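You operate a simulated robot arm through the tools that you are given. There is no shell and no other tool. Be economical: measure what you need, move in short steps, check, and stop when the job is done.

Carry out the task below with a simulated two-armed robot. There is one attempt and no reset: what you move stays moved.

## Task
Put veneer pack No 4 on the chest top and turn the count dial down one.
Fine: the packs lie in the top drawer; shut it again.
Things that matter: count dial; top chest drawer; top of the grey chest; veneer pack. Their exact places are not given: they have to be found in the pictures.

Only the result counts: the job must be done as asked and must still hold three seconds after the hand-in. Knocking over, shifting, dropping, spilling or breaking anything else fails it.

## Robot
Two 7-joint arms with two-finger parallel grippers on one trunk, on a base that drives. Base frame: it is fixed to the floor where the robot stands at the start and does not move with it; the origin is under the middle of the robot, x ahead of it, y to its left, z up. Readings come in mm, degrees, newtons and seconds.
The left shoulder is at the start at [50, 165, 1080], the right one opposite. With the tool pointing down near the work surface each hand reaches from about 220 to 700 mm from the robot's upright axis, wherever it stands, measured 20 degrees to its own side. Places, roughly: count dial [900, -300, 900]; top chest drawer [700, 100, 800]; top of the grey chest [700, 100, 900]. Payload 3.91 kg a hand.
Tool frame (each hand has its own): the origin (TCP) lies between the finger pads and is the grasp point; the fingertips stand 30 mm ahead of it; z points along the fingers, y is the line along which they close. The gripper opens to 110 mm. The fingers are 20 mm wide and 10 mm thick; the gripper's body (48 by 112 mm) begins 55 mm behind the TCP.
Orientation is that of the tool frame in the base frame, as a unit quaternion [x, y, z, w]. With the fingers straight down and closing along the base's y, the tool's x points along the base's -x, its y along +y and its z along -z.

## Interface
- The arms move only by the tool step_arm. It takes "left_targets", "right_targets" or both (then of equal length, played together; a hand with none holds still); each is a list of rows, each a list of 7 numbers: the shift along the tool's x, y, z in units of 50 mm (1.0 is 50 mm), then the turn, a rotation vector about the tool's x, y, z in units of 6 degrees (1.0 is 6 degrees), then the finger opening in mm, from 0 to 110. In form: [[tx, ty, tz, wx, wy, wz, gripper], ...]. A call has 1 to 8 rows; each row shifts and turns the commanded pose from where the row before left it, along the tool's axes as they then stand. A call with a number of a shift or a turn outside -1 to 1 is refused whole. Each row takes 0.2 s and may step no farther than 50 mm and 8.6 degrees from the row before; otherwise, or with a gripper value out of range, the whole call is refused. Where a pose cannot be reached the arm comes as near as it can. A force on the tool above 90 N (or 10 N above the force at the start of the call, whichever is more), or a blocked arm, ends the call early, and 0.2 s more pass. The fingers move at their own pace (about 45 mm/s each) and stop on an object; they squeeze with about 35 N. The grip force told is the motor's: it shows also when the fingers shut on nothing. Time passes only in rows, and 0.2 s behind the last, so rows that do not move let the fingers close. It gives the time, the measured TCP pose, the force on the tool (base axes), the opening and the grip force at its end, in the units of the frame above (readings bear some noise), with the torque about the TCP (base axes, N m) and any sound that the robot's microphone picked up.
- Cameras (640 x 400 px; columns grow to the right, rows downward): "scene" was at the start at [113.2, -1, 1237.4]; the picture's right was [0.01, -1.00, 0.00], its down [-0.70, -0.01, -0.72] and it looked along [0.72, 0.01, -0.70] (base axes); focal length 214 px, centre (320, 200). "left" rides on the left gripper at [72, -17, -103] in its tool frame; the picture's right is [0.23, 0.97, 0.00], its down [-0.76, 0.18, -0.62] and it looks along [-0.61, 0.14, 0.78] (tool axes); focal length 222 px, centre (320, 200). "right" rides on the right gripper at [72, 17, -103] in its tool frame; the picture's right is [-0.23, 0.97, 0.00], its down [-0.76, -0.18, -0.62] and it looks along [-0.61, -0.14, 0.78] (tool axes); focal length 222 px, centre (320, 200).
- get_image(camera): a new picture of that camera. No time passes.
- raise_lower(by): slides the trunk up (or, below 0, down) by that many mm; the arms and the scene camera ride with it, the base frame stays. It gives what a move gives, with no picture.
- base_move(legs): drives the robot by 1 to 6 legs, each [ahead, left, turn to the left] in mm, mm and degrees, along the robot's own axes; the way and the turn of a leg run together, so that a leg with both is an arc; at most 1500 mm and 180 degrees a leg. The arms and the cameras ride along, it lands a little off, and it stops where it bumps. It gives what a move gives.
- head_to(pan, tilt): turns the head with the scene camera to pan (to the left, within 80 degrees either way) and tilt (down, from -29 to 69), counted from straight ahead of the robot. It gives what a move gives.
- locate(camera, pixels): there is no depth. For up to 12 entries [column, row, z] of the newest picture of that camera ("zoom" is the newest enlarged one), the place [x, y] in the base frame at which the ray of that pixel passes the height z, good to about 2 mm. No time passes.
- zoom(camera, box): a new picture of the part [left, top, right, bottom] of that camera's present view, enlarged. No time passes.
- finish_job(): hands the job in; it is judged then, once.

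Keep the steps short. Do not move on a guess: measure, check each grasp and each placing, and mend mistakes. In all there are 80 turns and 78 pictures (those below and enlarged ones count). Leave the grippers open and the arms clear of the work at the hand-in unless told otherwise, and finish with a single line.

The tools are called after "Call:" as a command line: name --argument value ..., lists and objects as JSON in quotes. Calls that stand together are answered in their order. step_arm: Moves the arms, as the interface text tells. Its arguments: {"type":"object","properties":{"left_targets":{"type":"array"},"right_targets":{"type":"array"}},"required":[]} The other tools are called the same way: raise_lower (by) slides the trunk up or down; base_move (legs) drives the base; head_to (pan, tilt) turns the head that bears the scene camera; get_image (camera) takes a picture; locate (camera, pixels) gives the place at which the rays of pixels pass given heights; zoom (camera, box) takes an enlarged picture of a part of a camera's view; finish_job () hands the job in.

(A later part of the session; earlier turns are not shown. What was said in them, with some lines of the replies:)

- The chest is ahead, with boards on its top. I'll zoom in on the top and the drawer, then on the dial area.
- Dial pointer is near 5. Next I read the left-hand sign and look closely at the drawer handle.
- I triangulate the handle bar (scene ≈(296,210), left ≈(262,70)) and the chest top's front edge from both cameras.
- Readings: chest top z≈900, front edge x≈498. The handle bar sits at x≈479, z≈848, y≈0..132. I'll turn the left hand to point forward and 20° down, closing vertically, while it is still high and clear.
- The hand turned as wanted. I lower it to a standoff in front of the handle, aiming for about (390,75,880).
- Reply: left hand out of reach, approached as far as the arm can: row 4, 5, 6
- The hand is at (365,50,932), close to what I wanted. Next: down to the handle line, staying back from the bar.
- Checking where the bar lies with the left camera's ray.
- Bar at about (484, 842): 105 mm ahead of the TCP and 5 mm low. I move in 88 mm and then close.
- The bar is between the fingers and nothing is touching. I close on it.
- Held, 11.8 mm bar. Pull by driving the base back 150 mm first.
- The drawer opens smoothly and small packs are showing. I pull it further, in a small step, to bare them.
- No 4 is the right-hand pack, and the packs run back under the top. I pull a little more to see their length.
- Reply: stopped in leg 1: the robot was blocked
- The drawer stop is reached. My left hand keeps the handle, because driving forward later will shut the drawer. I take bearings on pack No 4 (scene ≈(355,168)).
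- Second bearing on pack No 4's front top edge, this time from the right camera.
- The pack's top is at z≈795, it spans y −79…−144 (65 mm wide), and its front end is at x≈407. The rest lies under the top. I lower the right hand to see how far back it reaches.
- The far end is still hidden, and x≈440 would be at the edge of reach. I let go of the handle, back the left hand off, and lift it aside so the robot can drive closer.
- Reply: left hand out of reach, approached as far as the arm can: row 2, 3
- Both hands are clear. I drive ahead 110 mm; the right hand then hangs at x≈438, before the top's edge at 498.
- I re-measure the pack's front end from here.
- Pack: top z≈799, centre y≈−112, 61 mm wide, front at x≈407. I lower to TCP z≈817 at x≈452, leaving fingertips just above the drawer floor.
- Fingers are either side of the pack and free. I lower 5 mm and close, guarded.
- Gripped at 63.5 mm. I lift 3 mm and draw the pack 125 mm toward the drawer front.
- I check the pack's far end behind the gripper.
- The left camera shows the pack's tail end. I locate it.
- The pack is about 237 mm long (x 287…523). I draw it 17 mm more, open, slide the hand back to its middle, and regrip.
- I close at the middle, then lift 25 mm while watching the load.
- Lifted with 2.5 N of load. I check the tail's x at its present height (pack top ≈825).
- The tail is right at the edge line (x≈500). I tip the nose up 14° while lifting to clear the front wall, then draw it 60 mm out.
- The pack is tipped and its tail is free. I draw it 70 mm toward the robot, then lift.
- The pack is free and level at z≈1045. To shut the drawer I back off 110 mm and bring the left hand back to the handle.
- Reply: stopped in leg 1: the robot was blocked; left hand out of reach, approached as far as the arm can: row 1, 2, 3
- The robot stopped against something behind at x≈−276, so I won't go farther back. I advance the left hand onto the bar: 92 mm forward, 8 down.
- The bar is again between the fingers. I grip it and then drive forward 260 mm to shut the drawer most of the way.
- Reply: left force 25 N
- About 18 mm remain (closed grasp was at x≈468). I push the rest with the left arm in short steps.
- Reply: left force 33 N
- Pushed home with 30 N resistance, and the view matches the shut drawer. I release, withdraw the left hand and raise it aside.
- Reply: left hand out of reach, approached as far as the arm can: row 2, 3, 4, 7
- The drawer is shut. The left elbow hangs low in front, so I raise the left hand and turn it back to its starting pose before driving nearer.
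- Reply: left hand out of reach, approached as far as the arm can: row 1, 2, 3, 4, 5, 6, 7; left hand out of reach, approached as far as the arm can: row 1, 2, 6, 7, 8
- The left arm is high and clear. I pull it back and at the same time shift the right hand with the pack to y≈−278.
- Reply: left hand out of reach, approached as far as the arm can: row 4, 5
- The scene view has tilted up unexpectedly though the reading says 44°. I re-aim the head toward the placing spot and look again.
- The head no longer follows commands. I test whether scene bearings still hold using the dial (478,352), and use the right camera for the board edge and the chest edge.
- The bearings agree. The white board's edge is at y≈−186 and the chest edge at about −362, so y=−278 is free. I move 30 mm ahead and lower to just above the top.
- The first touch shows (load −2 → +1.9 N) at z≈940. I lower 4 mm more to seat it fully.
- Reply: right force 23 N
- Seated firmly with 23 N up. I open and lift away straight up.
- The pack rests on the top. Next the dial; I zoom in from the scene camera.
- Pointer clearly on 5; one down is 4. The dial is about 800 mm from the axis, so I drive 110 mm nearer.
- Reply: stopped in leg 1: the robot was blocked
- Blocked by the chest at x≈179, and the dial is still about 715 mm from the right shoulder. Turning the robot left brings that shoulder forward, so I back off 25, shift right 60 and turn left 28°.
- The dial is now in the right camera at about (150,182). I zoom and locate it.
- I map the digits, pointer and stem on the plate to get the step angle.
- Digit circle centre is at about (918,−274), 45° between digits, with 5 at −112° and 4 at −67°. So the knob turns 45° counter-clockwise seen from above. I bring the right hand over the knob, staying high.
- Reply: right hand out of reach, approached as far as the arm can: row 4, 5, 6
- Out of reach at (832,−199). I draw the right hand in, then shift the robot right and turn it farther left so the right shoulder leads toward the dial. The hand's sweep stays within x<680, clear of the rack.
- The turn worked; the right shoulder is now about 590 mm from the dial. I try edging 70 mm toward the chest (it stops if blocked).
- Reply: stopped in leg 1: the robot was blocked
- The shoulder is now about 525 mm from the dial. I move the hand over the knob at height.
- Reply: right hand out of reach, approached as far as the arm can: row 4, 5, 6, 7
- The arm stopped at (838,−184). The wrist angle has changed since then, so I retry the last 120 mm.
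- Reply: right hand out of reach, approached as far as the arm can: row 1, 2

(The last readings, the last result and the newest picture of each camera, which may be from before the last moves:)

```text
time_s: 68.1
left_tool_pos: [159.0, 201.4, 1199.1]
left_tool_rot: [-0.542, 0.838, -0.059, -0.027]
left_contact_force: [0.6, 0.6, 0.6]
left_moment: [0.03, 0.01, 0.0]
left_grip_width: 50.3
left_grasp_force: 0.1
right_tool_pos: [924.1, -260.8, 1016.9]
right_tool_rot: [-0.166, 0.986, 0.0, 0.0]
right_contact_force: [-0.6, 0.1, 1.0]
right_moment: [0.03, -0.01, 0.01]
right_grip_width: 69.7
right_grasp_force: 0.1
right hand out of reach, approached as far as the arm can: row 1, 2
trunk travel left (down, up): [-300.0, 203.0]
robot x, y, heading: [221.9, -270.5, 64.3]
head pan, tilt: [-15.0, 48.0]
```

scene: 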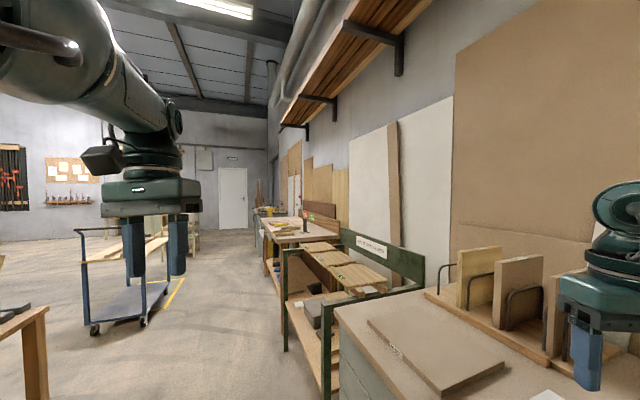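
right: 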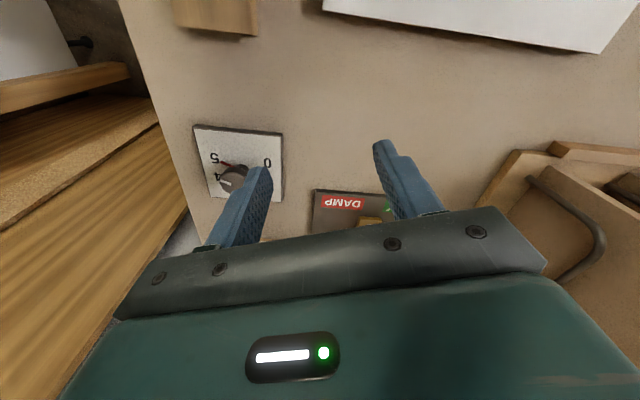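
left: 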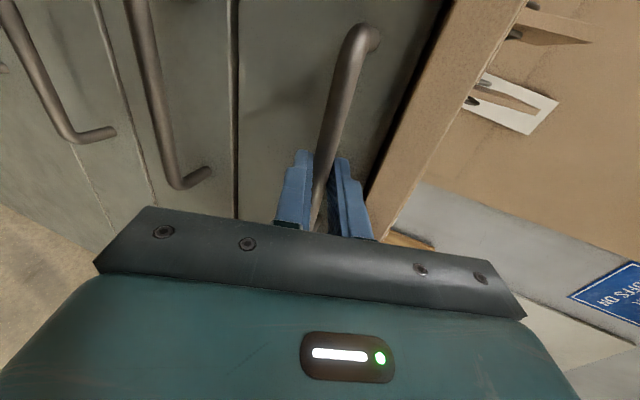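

Reached: (924,−261,1017). I look at the dial from here to centre on it.

Call:
get_image --camera "right"

Call:
locate --camera "right" --pixels '[[320, 150, 906], [320, 150, 937]]'

```text
11 pictures are left
```

right: 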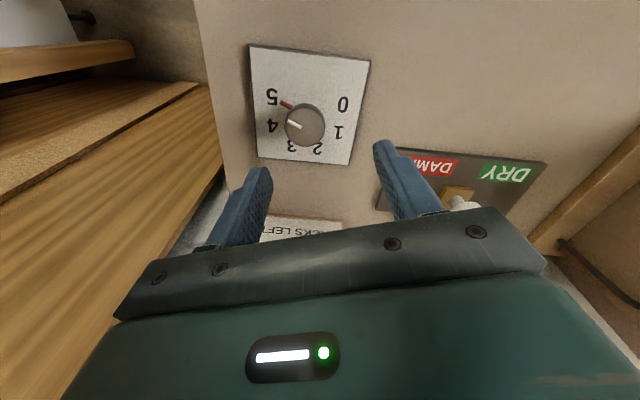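

```text
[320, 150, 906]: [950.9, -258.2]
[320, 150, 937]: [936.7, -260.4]
```

Call:
locate --camera "right" --pixels '[[304, 125, 937], [304, 125, 930], [344, 104, 906], [338, 132, 906], [292, 146, 906], [272, 125, 906], [271, 97, 906], [283, 103, 908], [249, 46, 906], [370, 62, 906], [350, 165, 906], [258, 157, 906]]'

```text
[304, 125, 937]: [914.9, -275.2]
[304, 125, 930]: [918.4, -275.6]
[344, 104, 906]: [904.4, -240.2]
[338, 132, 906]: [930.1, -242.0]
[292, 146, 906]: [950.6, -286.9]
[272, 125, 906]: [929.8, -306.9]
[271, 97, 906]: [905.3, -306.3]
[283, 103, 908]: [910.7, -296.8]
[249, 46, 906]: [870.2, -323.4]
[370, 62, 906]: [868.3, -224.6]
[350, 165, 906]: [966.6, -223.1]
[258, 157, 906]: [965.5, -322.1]
```

The plate centre is (917.6,−273.5) and the knob's top sits there too. I centre (−6,−13) and lower to TCP z≈946, leaving fingertips just above the plate.

Call:
step_arm --right_targets '[[0.206, -0.204, 0, 0, 0, 0, 70], [0, 0, 0.4, 0, 0, 0, 70], [0, 0, 0.4, 0, 0, 0, 70], [0, 0, 0.4, 0, 0, 0, 70], [0, 0, 0.22, 0, 0, 0, 70], [0, 0, 0, 0, 0, 0, 70]]'

Call:
get_image --camera "right"

```text
time_s: 69.5
left_tool_pos: [160.1, 202.0, 1199.5]
left_tool_rot: [-0.542, 0.838, -0.06, -0.026]
left_contact_force: [0.6, -0.8, 0.4]
left_moment: [0.01, 0.04, -0.01]
left_grip_width: 50.1
left_grasp_force: 0.1
right_tool_pos: [915.7, -275.0, 943.6]
right_tool_rot: [-0.167, 0.986, 0.0, 0.0]
right_contact_force: [0.3, 0.0, -0.2]
right_moment: [-0.02, -0.01, 0.04]
right_grip_width: 69.8
right_grasp_force: 0.1
trunk travel left (down, up): [-300.0, 203.0]
robot x, y, heading: [222.1, -268.3, 64.4]
head pan, tilt: [-15.0, 48.0]
```

```text
10 pictures are left
```

right: 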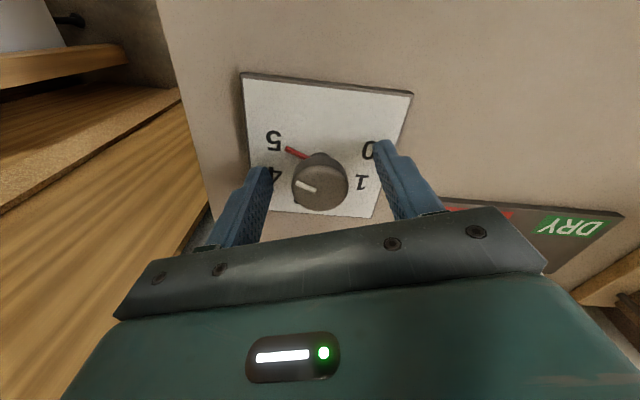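

The knob is between the fingers. I raise 3 mm for pointer clearance and close.

Call:
step_arm --right_targets '[[0, 0, -0.06, 0, 0, 0, 70], [0, 0, 0, 0, 0, 0, 45], [0, 0, 0, 0, 0, 0, 20], [0, 0, 0, 0, 0, 0, 20], [0, 0, 0, 0, 0, 0, 20], [0, 0, 0, 0, 0, 0, 20]]'

Call:
zoom --camera "right" --box '[220, 60, 420, 240]'

```text
time_s: 70.9
left_tool_pos: [160.1, 201.2, 1199.5]
left_tool_rot: [-0.542, 0.838, -0.06, -0.027]
left_contact_force: [-0.7, 0.2, 0.3]
left_moment: [0.01, -0.03, -0.03]
left_grip_width: 50.0
left_grasp_force: 0.1
right_tool_pos: [915.9, -274.3, 946.0]
right_tool_rot: [-0.165, 0.986, 0.0, 0.0]
right_contact_force: [2.6, -2.4, 1.2]
right_moment: [-0.19, 0.15, 0.0]
right_grip_width: 33.5
right_grasp_force: 45.3
trunk travel left (down, up): [-300.0, 203.0]
robot x, y, heading: [223.1, -269.8, 64.7]
head pan, tilt: [-15.0, 48.0]
```

```text
2.22 times, centred on (320, 150) of right
```

zoom: 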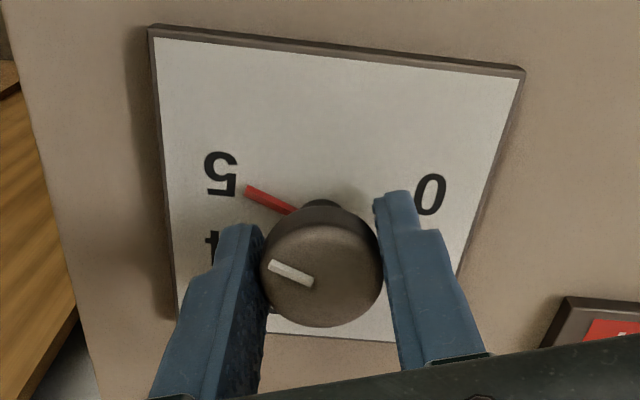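

Gripped at 33.5 mm, pointer still on 5. I twist 45° counter-clockwise from above (tool z −45°).

Call:
step_arm --right_targets '[[0, 0, 0, 0, 0, -0.9375, 20], [0, 0, 0, 0, 0, -0.9375, 20], [0, 0, 0, 0, 0, -0.9375, 20], [0, 0, 0, 0, 0, -0.9375, 20], [0, 0, 0, 0, 0, -0.9375, 20], [0, 0, 0, 0, 0, -0.9375, 20], [0, 0, 0, 0, 0, -0.9375, 20], [0, 0, 0, 0, 0, -0.9375, 20]]'

Call:
zoom --camera "right" --box '[220, 60, 420, 240]'

```text
time_s: 72.6
left_tool_pos: [160.6, 204.6, 1194.8]
left_tool_rot: [-0.541, 0.838, -0.064, -0.033]
left_contact_force: [0.1, -0.6, -0.3]
left_moment: [-0.02, -0.02, 0.0]
left_grip_width: 50.0
left_grasp_force: 0.2
right_tool_pos: [907.7, -280.4, 956.3]
right_tool_rot: [-0.38, 0.925, -0.024, -0.001]
right_contact_force: [17.6, -23.7, -4.3]
right_moment: [-0.85, -0.1, -0.4]
right_grip_width: 35.2
right_grasp_force: 14.8
right hand out of reach, approached as far as the arm can: row 5, 6, 7, 8
trunk travel left (down, up): [-300.0, 203.0]
robot x, y, heading: [223.1, -268.6, 64.0]
head pan, tilt: [-15.0, 48.0]
stopped in row 8 (right hand): the force on the tool passed its limit at 96 N (the readings are from after the stop); the commanded pose is now the measured one
```

```text
2.22 times, centred on (320, 150) of right
```

zoom: 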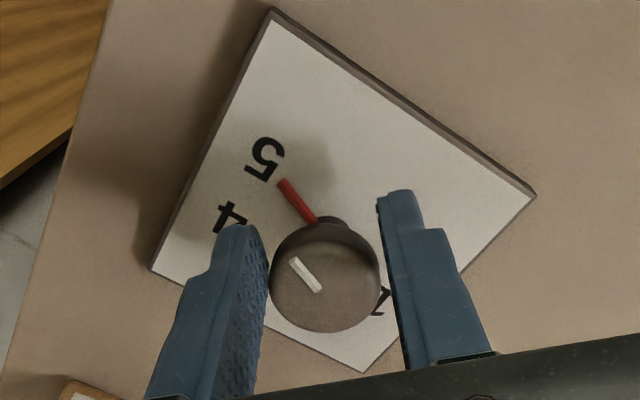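

I hit an arm limit past 40° heading. I open at once, rise clear, and look at the dial.

Call:
step_arm --right_targets '[[0, 0, 0, 0, 0, 0, 70], [0, 0, 0, 0, 0, 0, 70], [0, 0, 0, 0, 0, 0, 70], [0, 0, -0.6, 0, 0, 0, 70], [0, 0, -0.6, 0, 0, 0, 70], [0, 0, 0, 0, 0, 0, 70]]'

Call:
zoom --camera "right" --box '[200, 30, 440, 200]'

```text
time_s: 74.0
left_tool_pos: [160.9, 204.3, 1193.6]
left_tool_rot: [-0.54, 0.838, -0.064, -0.034]
left_contact_force: [-1.3, 0.1, -1.0]
left_moment: [0.01, 0.01, -0.02]
left_grip_width: 50.0
left_grasp_force: 0.1
right_tool_pos: [905.3, -269.7, 1018.5]
right_tool_rot: [-0.387, 0.922, -0.018, 0.0]
right_contact_force: [0.5, 0.3, 0.3]
right_moment: [-0.02, 0.01, 0.01]
right_grip_width: 69.9
right_grasp_force: 0.0
trunk travel left (down, up): [-300.0, 203.0]
robot x, y, heading: [222.6, -268.4, 64.3]
head pan, tilt: [-15.0, 48.0]
```

```text
2.35 times, centred on (320, 115) of right
```

zoom: 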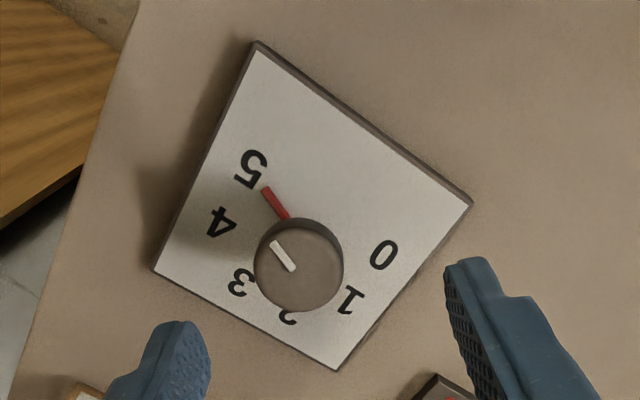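

I measure whether the plate stayed put and what the pointer's angle is.

Call:
locate --camera "zoom" --pixels '[[257, 45, 906], [472, 203, 906], [337, 369, 906], [153, 270, 906], [252, 170, 906], [221, 223, 906], [384, 256, 906], [265, 190, 909], [289, 218, 909], [298, 263, 937], [274, 244, 938], [292, 270, 938]]'

```text
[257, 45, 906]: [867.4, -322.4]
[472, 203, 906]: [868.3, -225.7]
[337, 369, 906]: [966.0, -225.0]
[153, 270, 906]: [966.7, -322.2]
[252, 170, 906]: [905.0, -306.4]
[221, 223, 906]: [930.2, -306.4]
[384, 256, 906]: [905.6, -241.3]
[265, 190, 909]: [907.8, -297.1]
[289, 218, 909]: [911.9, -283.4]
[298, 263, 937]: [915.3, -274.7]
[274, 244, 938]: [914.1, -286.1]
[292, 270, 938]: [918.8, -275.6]
```

The plate hasn't moved. The pointer is still on 5, so the fingers slipped when the arm ran out of range. I straighten the hand and pre-turn it back to heading −20°, so the whole twist stays within reach.

Call:
step_arm --right_targets '[[0, 0, 0, -0.316, -0.13, 0.9, 70], [0, 0, 0, 0, 0, 0.91, 70], [0, 0, 0, 0, 0, 0.91, 70], [0, 0, 0, 0, 0, 0.91, 70], [0, 0, 0, 0, 0, 0.91, 70], [0, 0, 0, 0, 0, 0.91, 70], [0, 0, 0, 0, 0, 0.91, 70], [0, 0, 0, 0, 0, 0.91, 70]]'

Call:
step_arm --right_targets '[[0, 0, 0, 0, 0, 0.91, 70], [0, 0, 0, 0, 0, 0.91, 70], [0, 0, 0, 0, 0, 0.91, 70], [0, 0, 0, 0, 0, 0.91, 70], [0, 0, 0, 0, 0, 0, 70]]'

```text
time_s: 75.8
left_tool_pos: [161.1, 201.9, 1198.5]
left_tool_rot: [-0.54, 0.839, -0.06, -0.026]
left_contact_force: [0.0, -0.1, -0.8]
left_moment: [0.01, -0.01, 0.01]
left_grip_width: 50.0
left_grasp_force: 0.0
right_tool_pos: [905.0, -269.7, 1018.2]
right_tool_rot: [-0.017, 1.0, 0.001, 0.001]
right_contact_force: [-0.3, -0.1, 0.7]
right_moment: [0.01, 0.01, -0.02]
right_grip_width: 69.9
right_grasp_force: 0.1
trunk travel left (down, up): [-300.0, 203.0]
robot x, y, heading: [221.1, -268.2, 64.1]
head pan, tilt: [-15.0, 48.0]
```

```text
time_s: 77.0
left_tool_pos: [161.4, 201.5, 1198.9]
left_tool_rot: [-0.54, 0.839, -0.06, -0.027]
left_contact_force: [0.5, -0.7, 0.4]
left_moment: [0.02, -0.01, -0.01]
left_grip_width: 49.8
left_grasp_force: 0.0
right_tool_pos: [904.3, -272.2, 1017.7]
right_tool_rot: [0.173, 0.985, 0.001, 0.001]
right_contact_force: [-0.8, -0.2, 0.2]
right_moment: [0.0, -0.01, 0.01]
right_grip_width: 70.2
right_grasp_force: 0.0
trunk travel left (down, up): [-300.0, 203.0]
robot x, y, heading: [224.6, -274.2, 64.2]
head pan, tilt: [-15.0, 48.0]
```

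Heading is −20° and level. I centre on (917.6,−274) and lower to z≈944.

Call:
step_arm --right_targets '[[-0.264, 0.03, 0, 0, 0, 0, 70], [0, 0, 0.4, 0, 0, 0, 70], [0, 0, 0.4, 0, 0, 0, 70], [0, 0, 0.4, 0, 0, 0, 70], [0, 0, 0.26, 0, 0, 0, 70], [0, 0, 0, 0, 0, 0, 70]]'

Call:
step_arm --right_targets '[[0, 0, 0, 0, 0, 0, 45], [0, 0, 0, 0, 0, 0, 0], [0, 0, 0, 0, 0, 0, 0], [0, 0, 0, 0, 0, 0, 0], [0, 0, 0, 0, 0, 0, 0]]'

Call:
zoom --camera "right" --box '[220, 60, 420, 240]'

```text
time_s: 78.4
left_tool_pos: [162.1, 203.2, 1197.3]
left_tool_rot: [-0.54, 0.839, -0.06, -0.027]
left_contact_force: [-0.6, -0.2, -0.3]
left_moment: [0.0, 0.02, 0.03]
left_grip_width: 50.1
left_grasp_force: 0.0
right_tool_pos: [917.5, -275.1, 945.3]
right_tool_rot: [0.172, 0.985, 0.001, 0.002]
right_contact_force: [0.4, 0.4, 0.0]
right_moment: [-0.03, 0.01, -0.01]
right_grip_width: 70.1
right_grasp_force: 0.0
trunk travel left (down, up): [-300.0, 203.0]
robot x, y, heading: [221.7, -270.1, 64.1]
head pan, tilt: [-15.0, 48.0]
```

```text
time_s: 79.6
left_tool_pos: [162.2, 203.6, 1199.1]
left_tool_rot: [-0.541, 0.839, -0.06, -0.027]
left_contact_force: [-0.3, -0.1, 0.4]
left_moment: [-0.03, 0.01, 0.0]
left_grip_width: 50.0
left_grasp_force: 0.0
right_tool_pos: [918.3, -274.0, 945.7]
right_tool_rot: [0.172, 0.985, 0.002, 0.001]
right_contact_force: [6.6, 10.9, 0.8]
right_moment: [0.5, -0.27, -0.01]
right_grip_width: 33.5
right_grasp_force: 45.2
trunk travel left (down, up): [-300.0, 203.0]
robot x, y, heading: [224.3, -269.1, 64.1]
head pan, tilt: [-15.0, 48.0]
```

```text
2.22 times, centred on (320, 150) of right
```

zoom: 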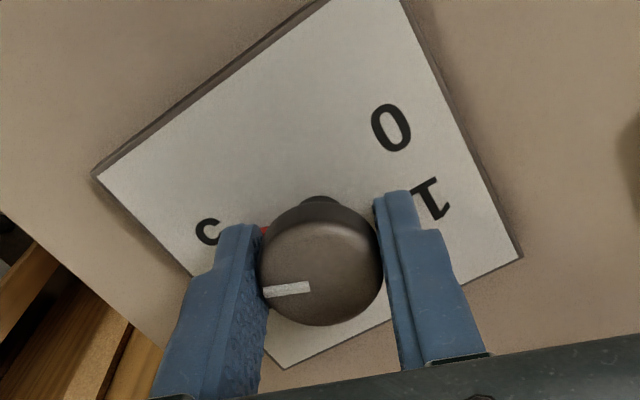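

Gripped and centred. I twist 22° first and watch the torque and the mark.

Call:
step_arm --right_targets '[[0, 0, 0, 0, 0, -0.92, 0], [0, 0, 0, 0, 0, -0.92, 0], [0, 0, 0, 0, 0, -0.92, 0], [0, 0, 0, 0, 0, -0.92, 0]]'

Call:
step_arm --right_targets '[[0, 0, 0, 0, 0, -0.92, 0], [0, 0, 0, 0, 0, -0.92, 0], [0, 0, 0, 0, 0, -0.92, 0], [0, 0, 0, 0, 0, -0.92, 0], [0, 0, 0, 0, 0, 0, 0]]'

Call:
zoom --camera "right" --box '[220, 60, 420, 240]'

```text
time_s: 80.6
left_tool_pos: [160.9, 203.4, 1198.2]
left_tool_rot: [-0.54, 0.839, -0.059, -0.028]
left_contact_force: [0.3, 0.5, 0.3]
left_moment: [0.03, -0.01, -0.01]
left_grip_width: 50.0
left_grasp_force: 0.0
right_tool_pos: [918.0, -273.9, 944.0]
right_tool_rot: [-0.021, 1.0, 0.0, 0.0]
right_contact_force: [4.9, 9.1, 1.3]
right_moment: [0.1, -0.53, -0.02]
right_grip_width: 33.3
right_grasp_force: 44.6
trunk travel left (down, up): [-300.0, 203.0]
robot x, y, heading: [222.4, -270.3, 63.9]
head pan, tilt: [-15.0, 48.0]
```

```text
time_s: 81.8
left_tool_pos: [161.6, 202.7, 1198.2]
left_tool_rot: [-0.54, 0.839, -0.06, -0.028]
left_contact_force: [-0.2, 0.3, 0.2]
left_moment: [0.01, 0.02, 0.01]
left_grip_width: 50.2
left_grasp_force: 0.1
right_tool_pos: [919.0, -275.1, 945.5]
right_tool_rot: [-0.211, 0.977, -0.001, 0.002]
right_contact_force: [10.0, 5.0, 2.6]
right_moment: [-0.01, -0.22, 0.02]
right_grip_width: 32.8
right_grasp_force: 44.9
trunk travel left (down, up): [-300.0, 203.0]
robot x, y, heading: [226.7, -272.3, 64.3]
head pan, tilt: [-15.0, 48.0]
```

```text
2.22 times, centred on (320, 150) of right
```

zoom: 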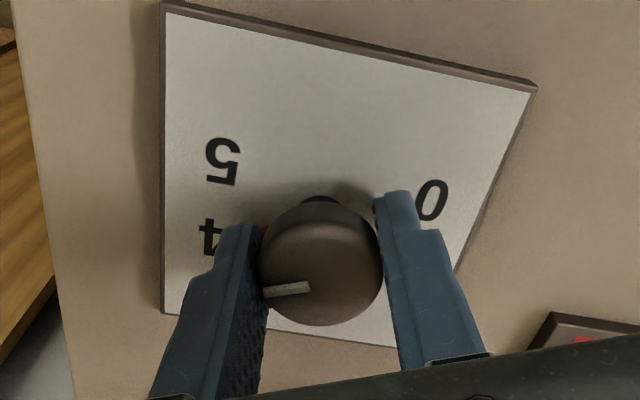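

The mark stayed fixed relative to the fingers, so the knob turned about 44°, and the pointer now lies by 4. I release and rise to check.

Call:
step_arm --right_targets '[[0, 0, 0, 0, 0, 0, 40], [0, 0, 0, 0, 0, 0, 70], [0, 0, 0, 0, 0, 0, 70], [0, 0, -0.4, 0, 0, 0, 70], [0, 0, -0.6, 0, 0, 0, 70], [0, 0, -0.6, 0, 0, 0, 70], [0, 0, 0, 0, 0, 0, 70]]'

Call:
zoom --camera "right" --box '[200, 30, 440, 200]'

```text
time_s: 83.4
left_tool_pos: [161.7, 202.5, 1199.9]
left_tool_rot: [-0.54, 0.839, -0.059, -0.027]
left_contact_force: [-0.1, 0.3, 0.5]
left_moment: [-0.01, 0.0, -0.02]
left_grip_width: 50.1
left_grasp_force: 0.0
right_tool_pos: [920.4, -276.4, 1024.4]
right_tool_rot: [-0.21, 0.978, 0.0, 0.001]
right_contact_force: [0.4, -0.1, -0.4]
right_moment: [-0.03, 0.01, 0.0]
right_grip_width: 70.0
right_grasp_force: 0.0
trunk travel left (down, up): [-300.0, 203.0]
robot x, y, heading: [221.2, -270.4, 63.9]
head pan, tilt: [-15.0, 48.0]
```

```text
2.35 times, centred on (320, 115) of right
```

zoom: 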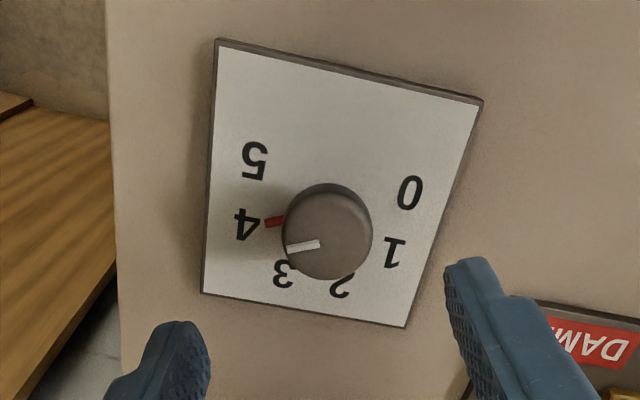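

The pointer is on 4. I withdraw the right hand up and back, open, and then check pack and drawer.

Call:
step_arm --right_targets '[[0, 0, -0.6, 0, 0, 0, 90], [0.5, 0.25, -0.4, 0, 0, 0, 90], [0.7, 0.3, -0.2, 0, 0, 0, 90], [0.7, 0.3, 0, 0, 0, 0, 90], [0.7, 0.3, 0, 0, 0, 0, 90], [0.7, 0.3, 0, 0, 0, 0, 90], [0, 0, 0, 0, 0, 0, 90]]'

Call:
get_image --camera "right"

```text
time_s: 85.0
left_tool_pos: [160.6, 201.5, 1198.5]
left_tool_rot: [-0.54, 0.839, -0.059, -0.027]
left_contact_force: [-0.1, -0.5, 0.2]
left_moment: [0.01, 0.0, 0.01]
left_grip_width: 50.2
left_grasp_force: 0.1
right_tool_pos: [739.1, -277.2, 1082.0]
right_tool_rot: [-0.211, 0.977, 0.0, 0.001]
right_contact_force: [-0.1, 1.0, 0.4]
right_moment: [0.01, -0.01, 0.01]
right_grip_width: 90.0
right_grasp_force: 0.2
trunk travel left (down, up): [-300.0, 203.0]
robot x, y, heading: [225.1, -269.8, 64.1]
head pan, tilt: [-15.0, 48.0]
```

```text
3 pictures are left
```

right: 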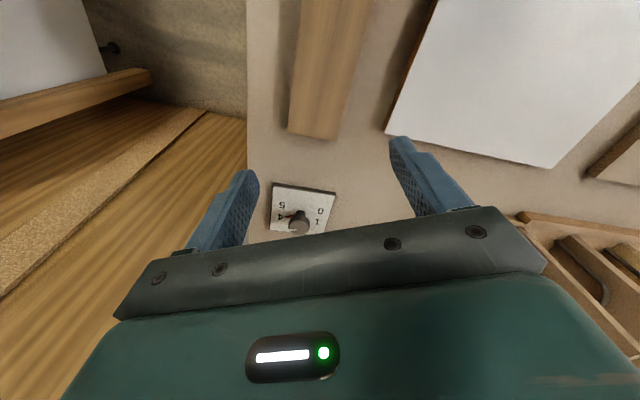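

The dial reads 4 and the pack lies undisturbed. I back straight off from the chest by about 270 mm, then check the drawer front.

Call:
base_move --legs '[[-118, 243, 0]]'

Call:
get_image --camera "right"

```text
time_s: 87.8
left_tool_pos: [-113.7, 204.0, 1198.4]
left_tool_rot: [-0.539, 0.84, -0.061, -0.027]
left_contact_force: [-0.2, 0.2, -0.5]
left_moment: [0.01, 0.01, -0.02]
left_grip_width: 50.2
left_grasp_force: 0.1
right_tool_pos: [463.1, -276.2, 1082.1]
right_tool_rot: [-0.21, 0.978, 0.0, 0.0]
right_contact_force: [-0.5, -0.4, 0.0]
right_moment: [0.04, -0.02, 0.01]
right_grip_width: 89.9
right_grasp_force: 0.1
trunk travel left (down, up): [-300.0, 203.0]
robot x, y, heading: [-52.9, -265.1, 64.3]
head pan, tilt: [-15.0, 48.0]
```

```text
2 pictures are left
```

right: 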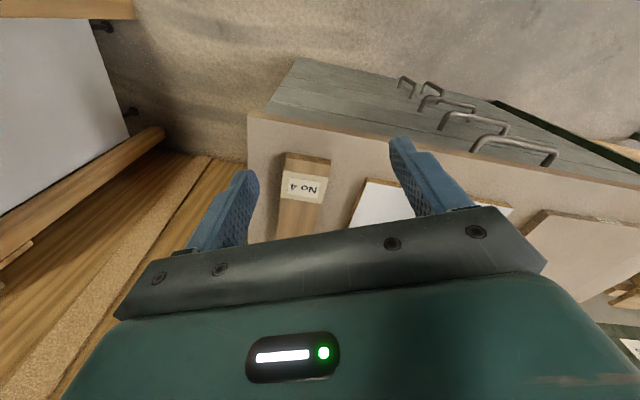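

The drawer front looks flush under the top. One close look to be sure.

Call:
zoom --camera "right" --box '[240, 50, 640, 250]'

Call:
locate --camera "right" --pixels '[[514, 143, 845], [514, 143, 850]]'

```text
1.60 times, centred on (440, 150) of right
```

zoom: 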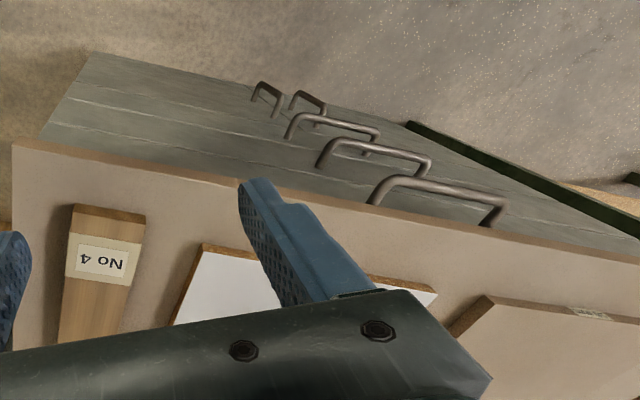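

```text
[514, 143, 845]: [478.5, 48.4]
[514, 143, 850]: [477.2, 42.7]
```

The drawer is shut (bar back at x≈478), pack No 4 is on the chest top, the dial points to 4, and both hands are open and clear. I hand the job in.

Call:
finish_job

```text
The job is handed in.
```

Pack No 4 lies on the chest top, the count dial is turned down from 5 to 4, the top drawer is shut, and the job is handed in.
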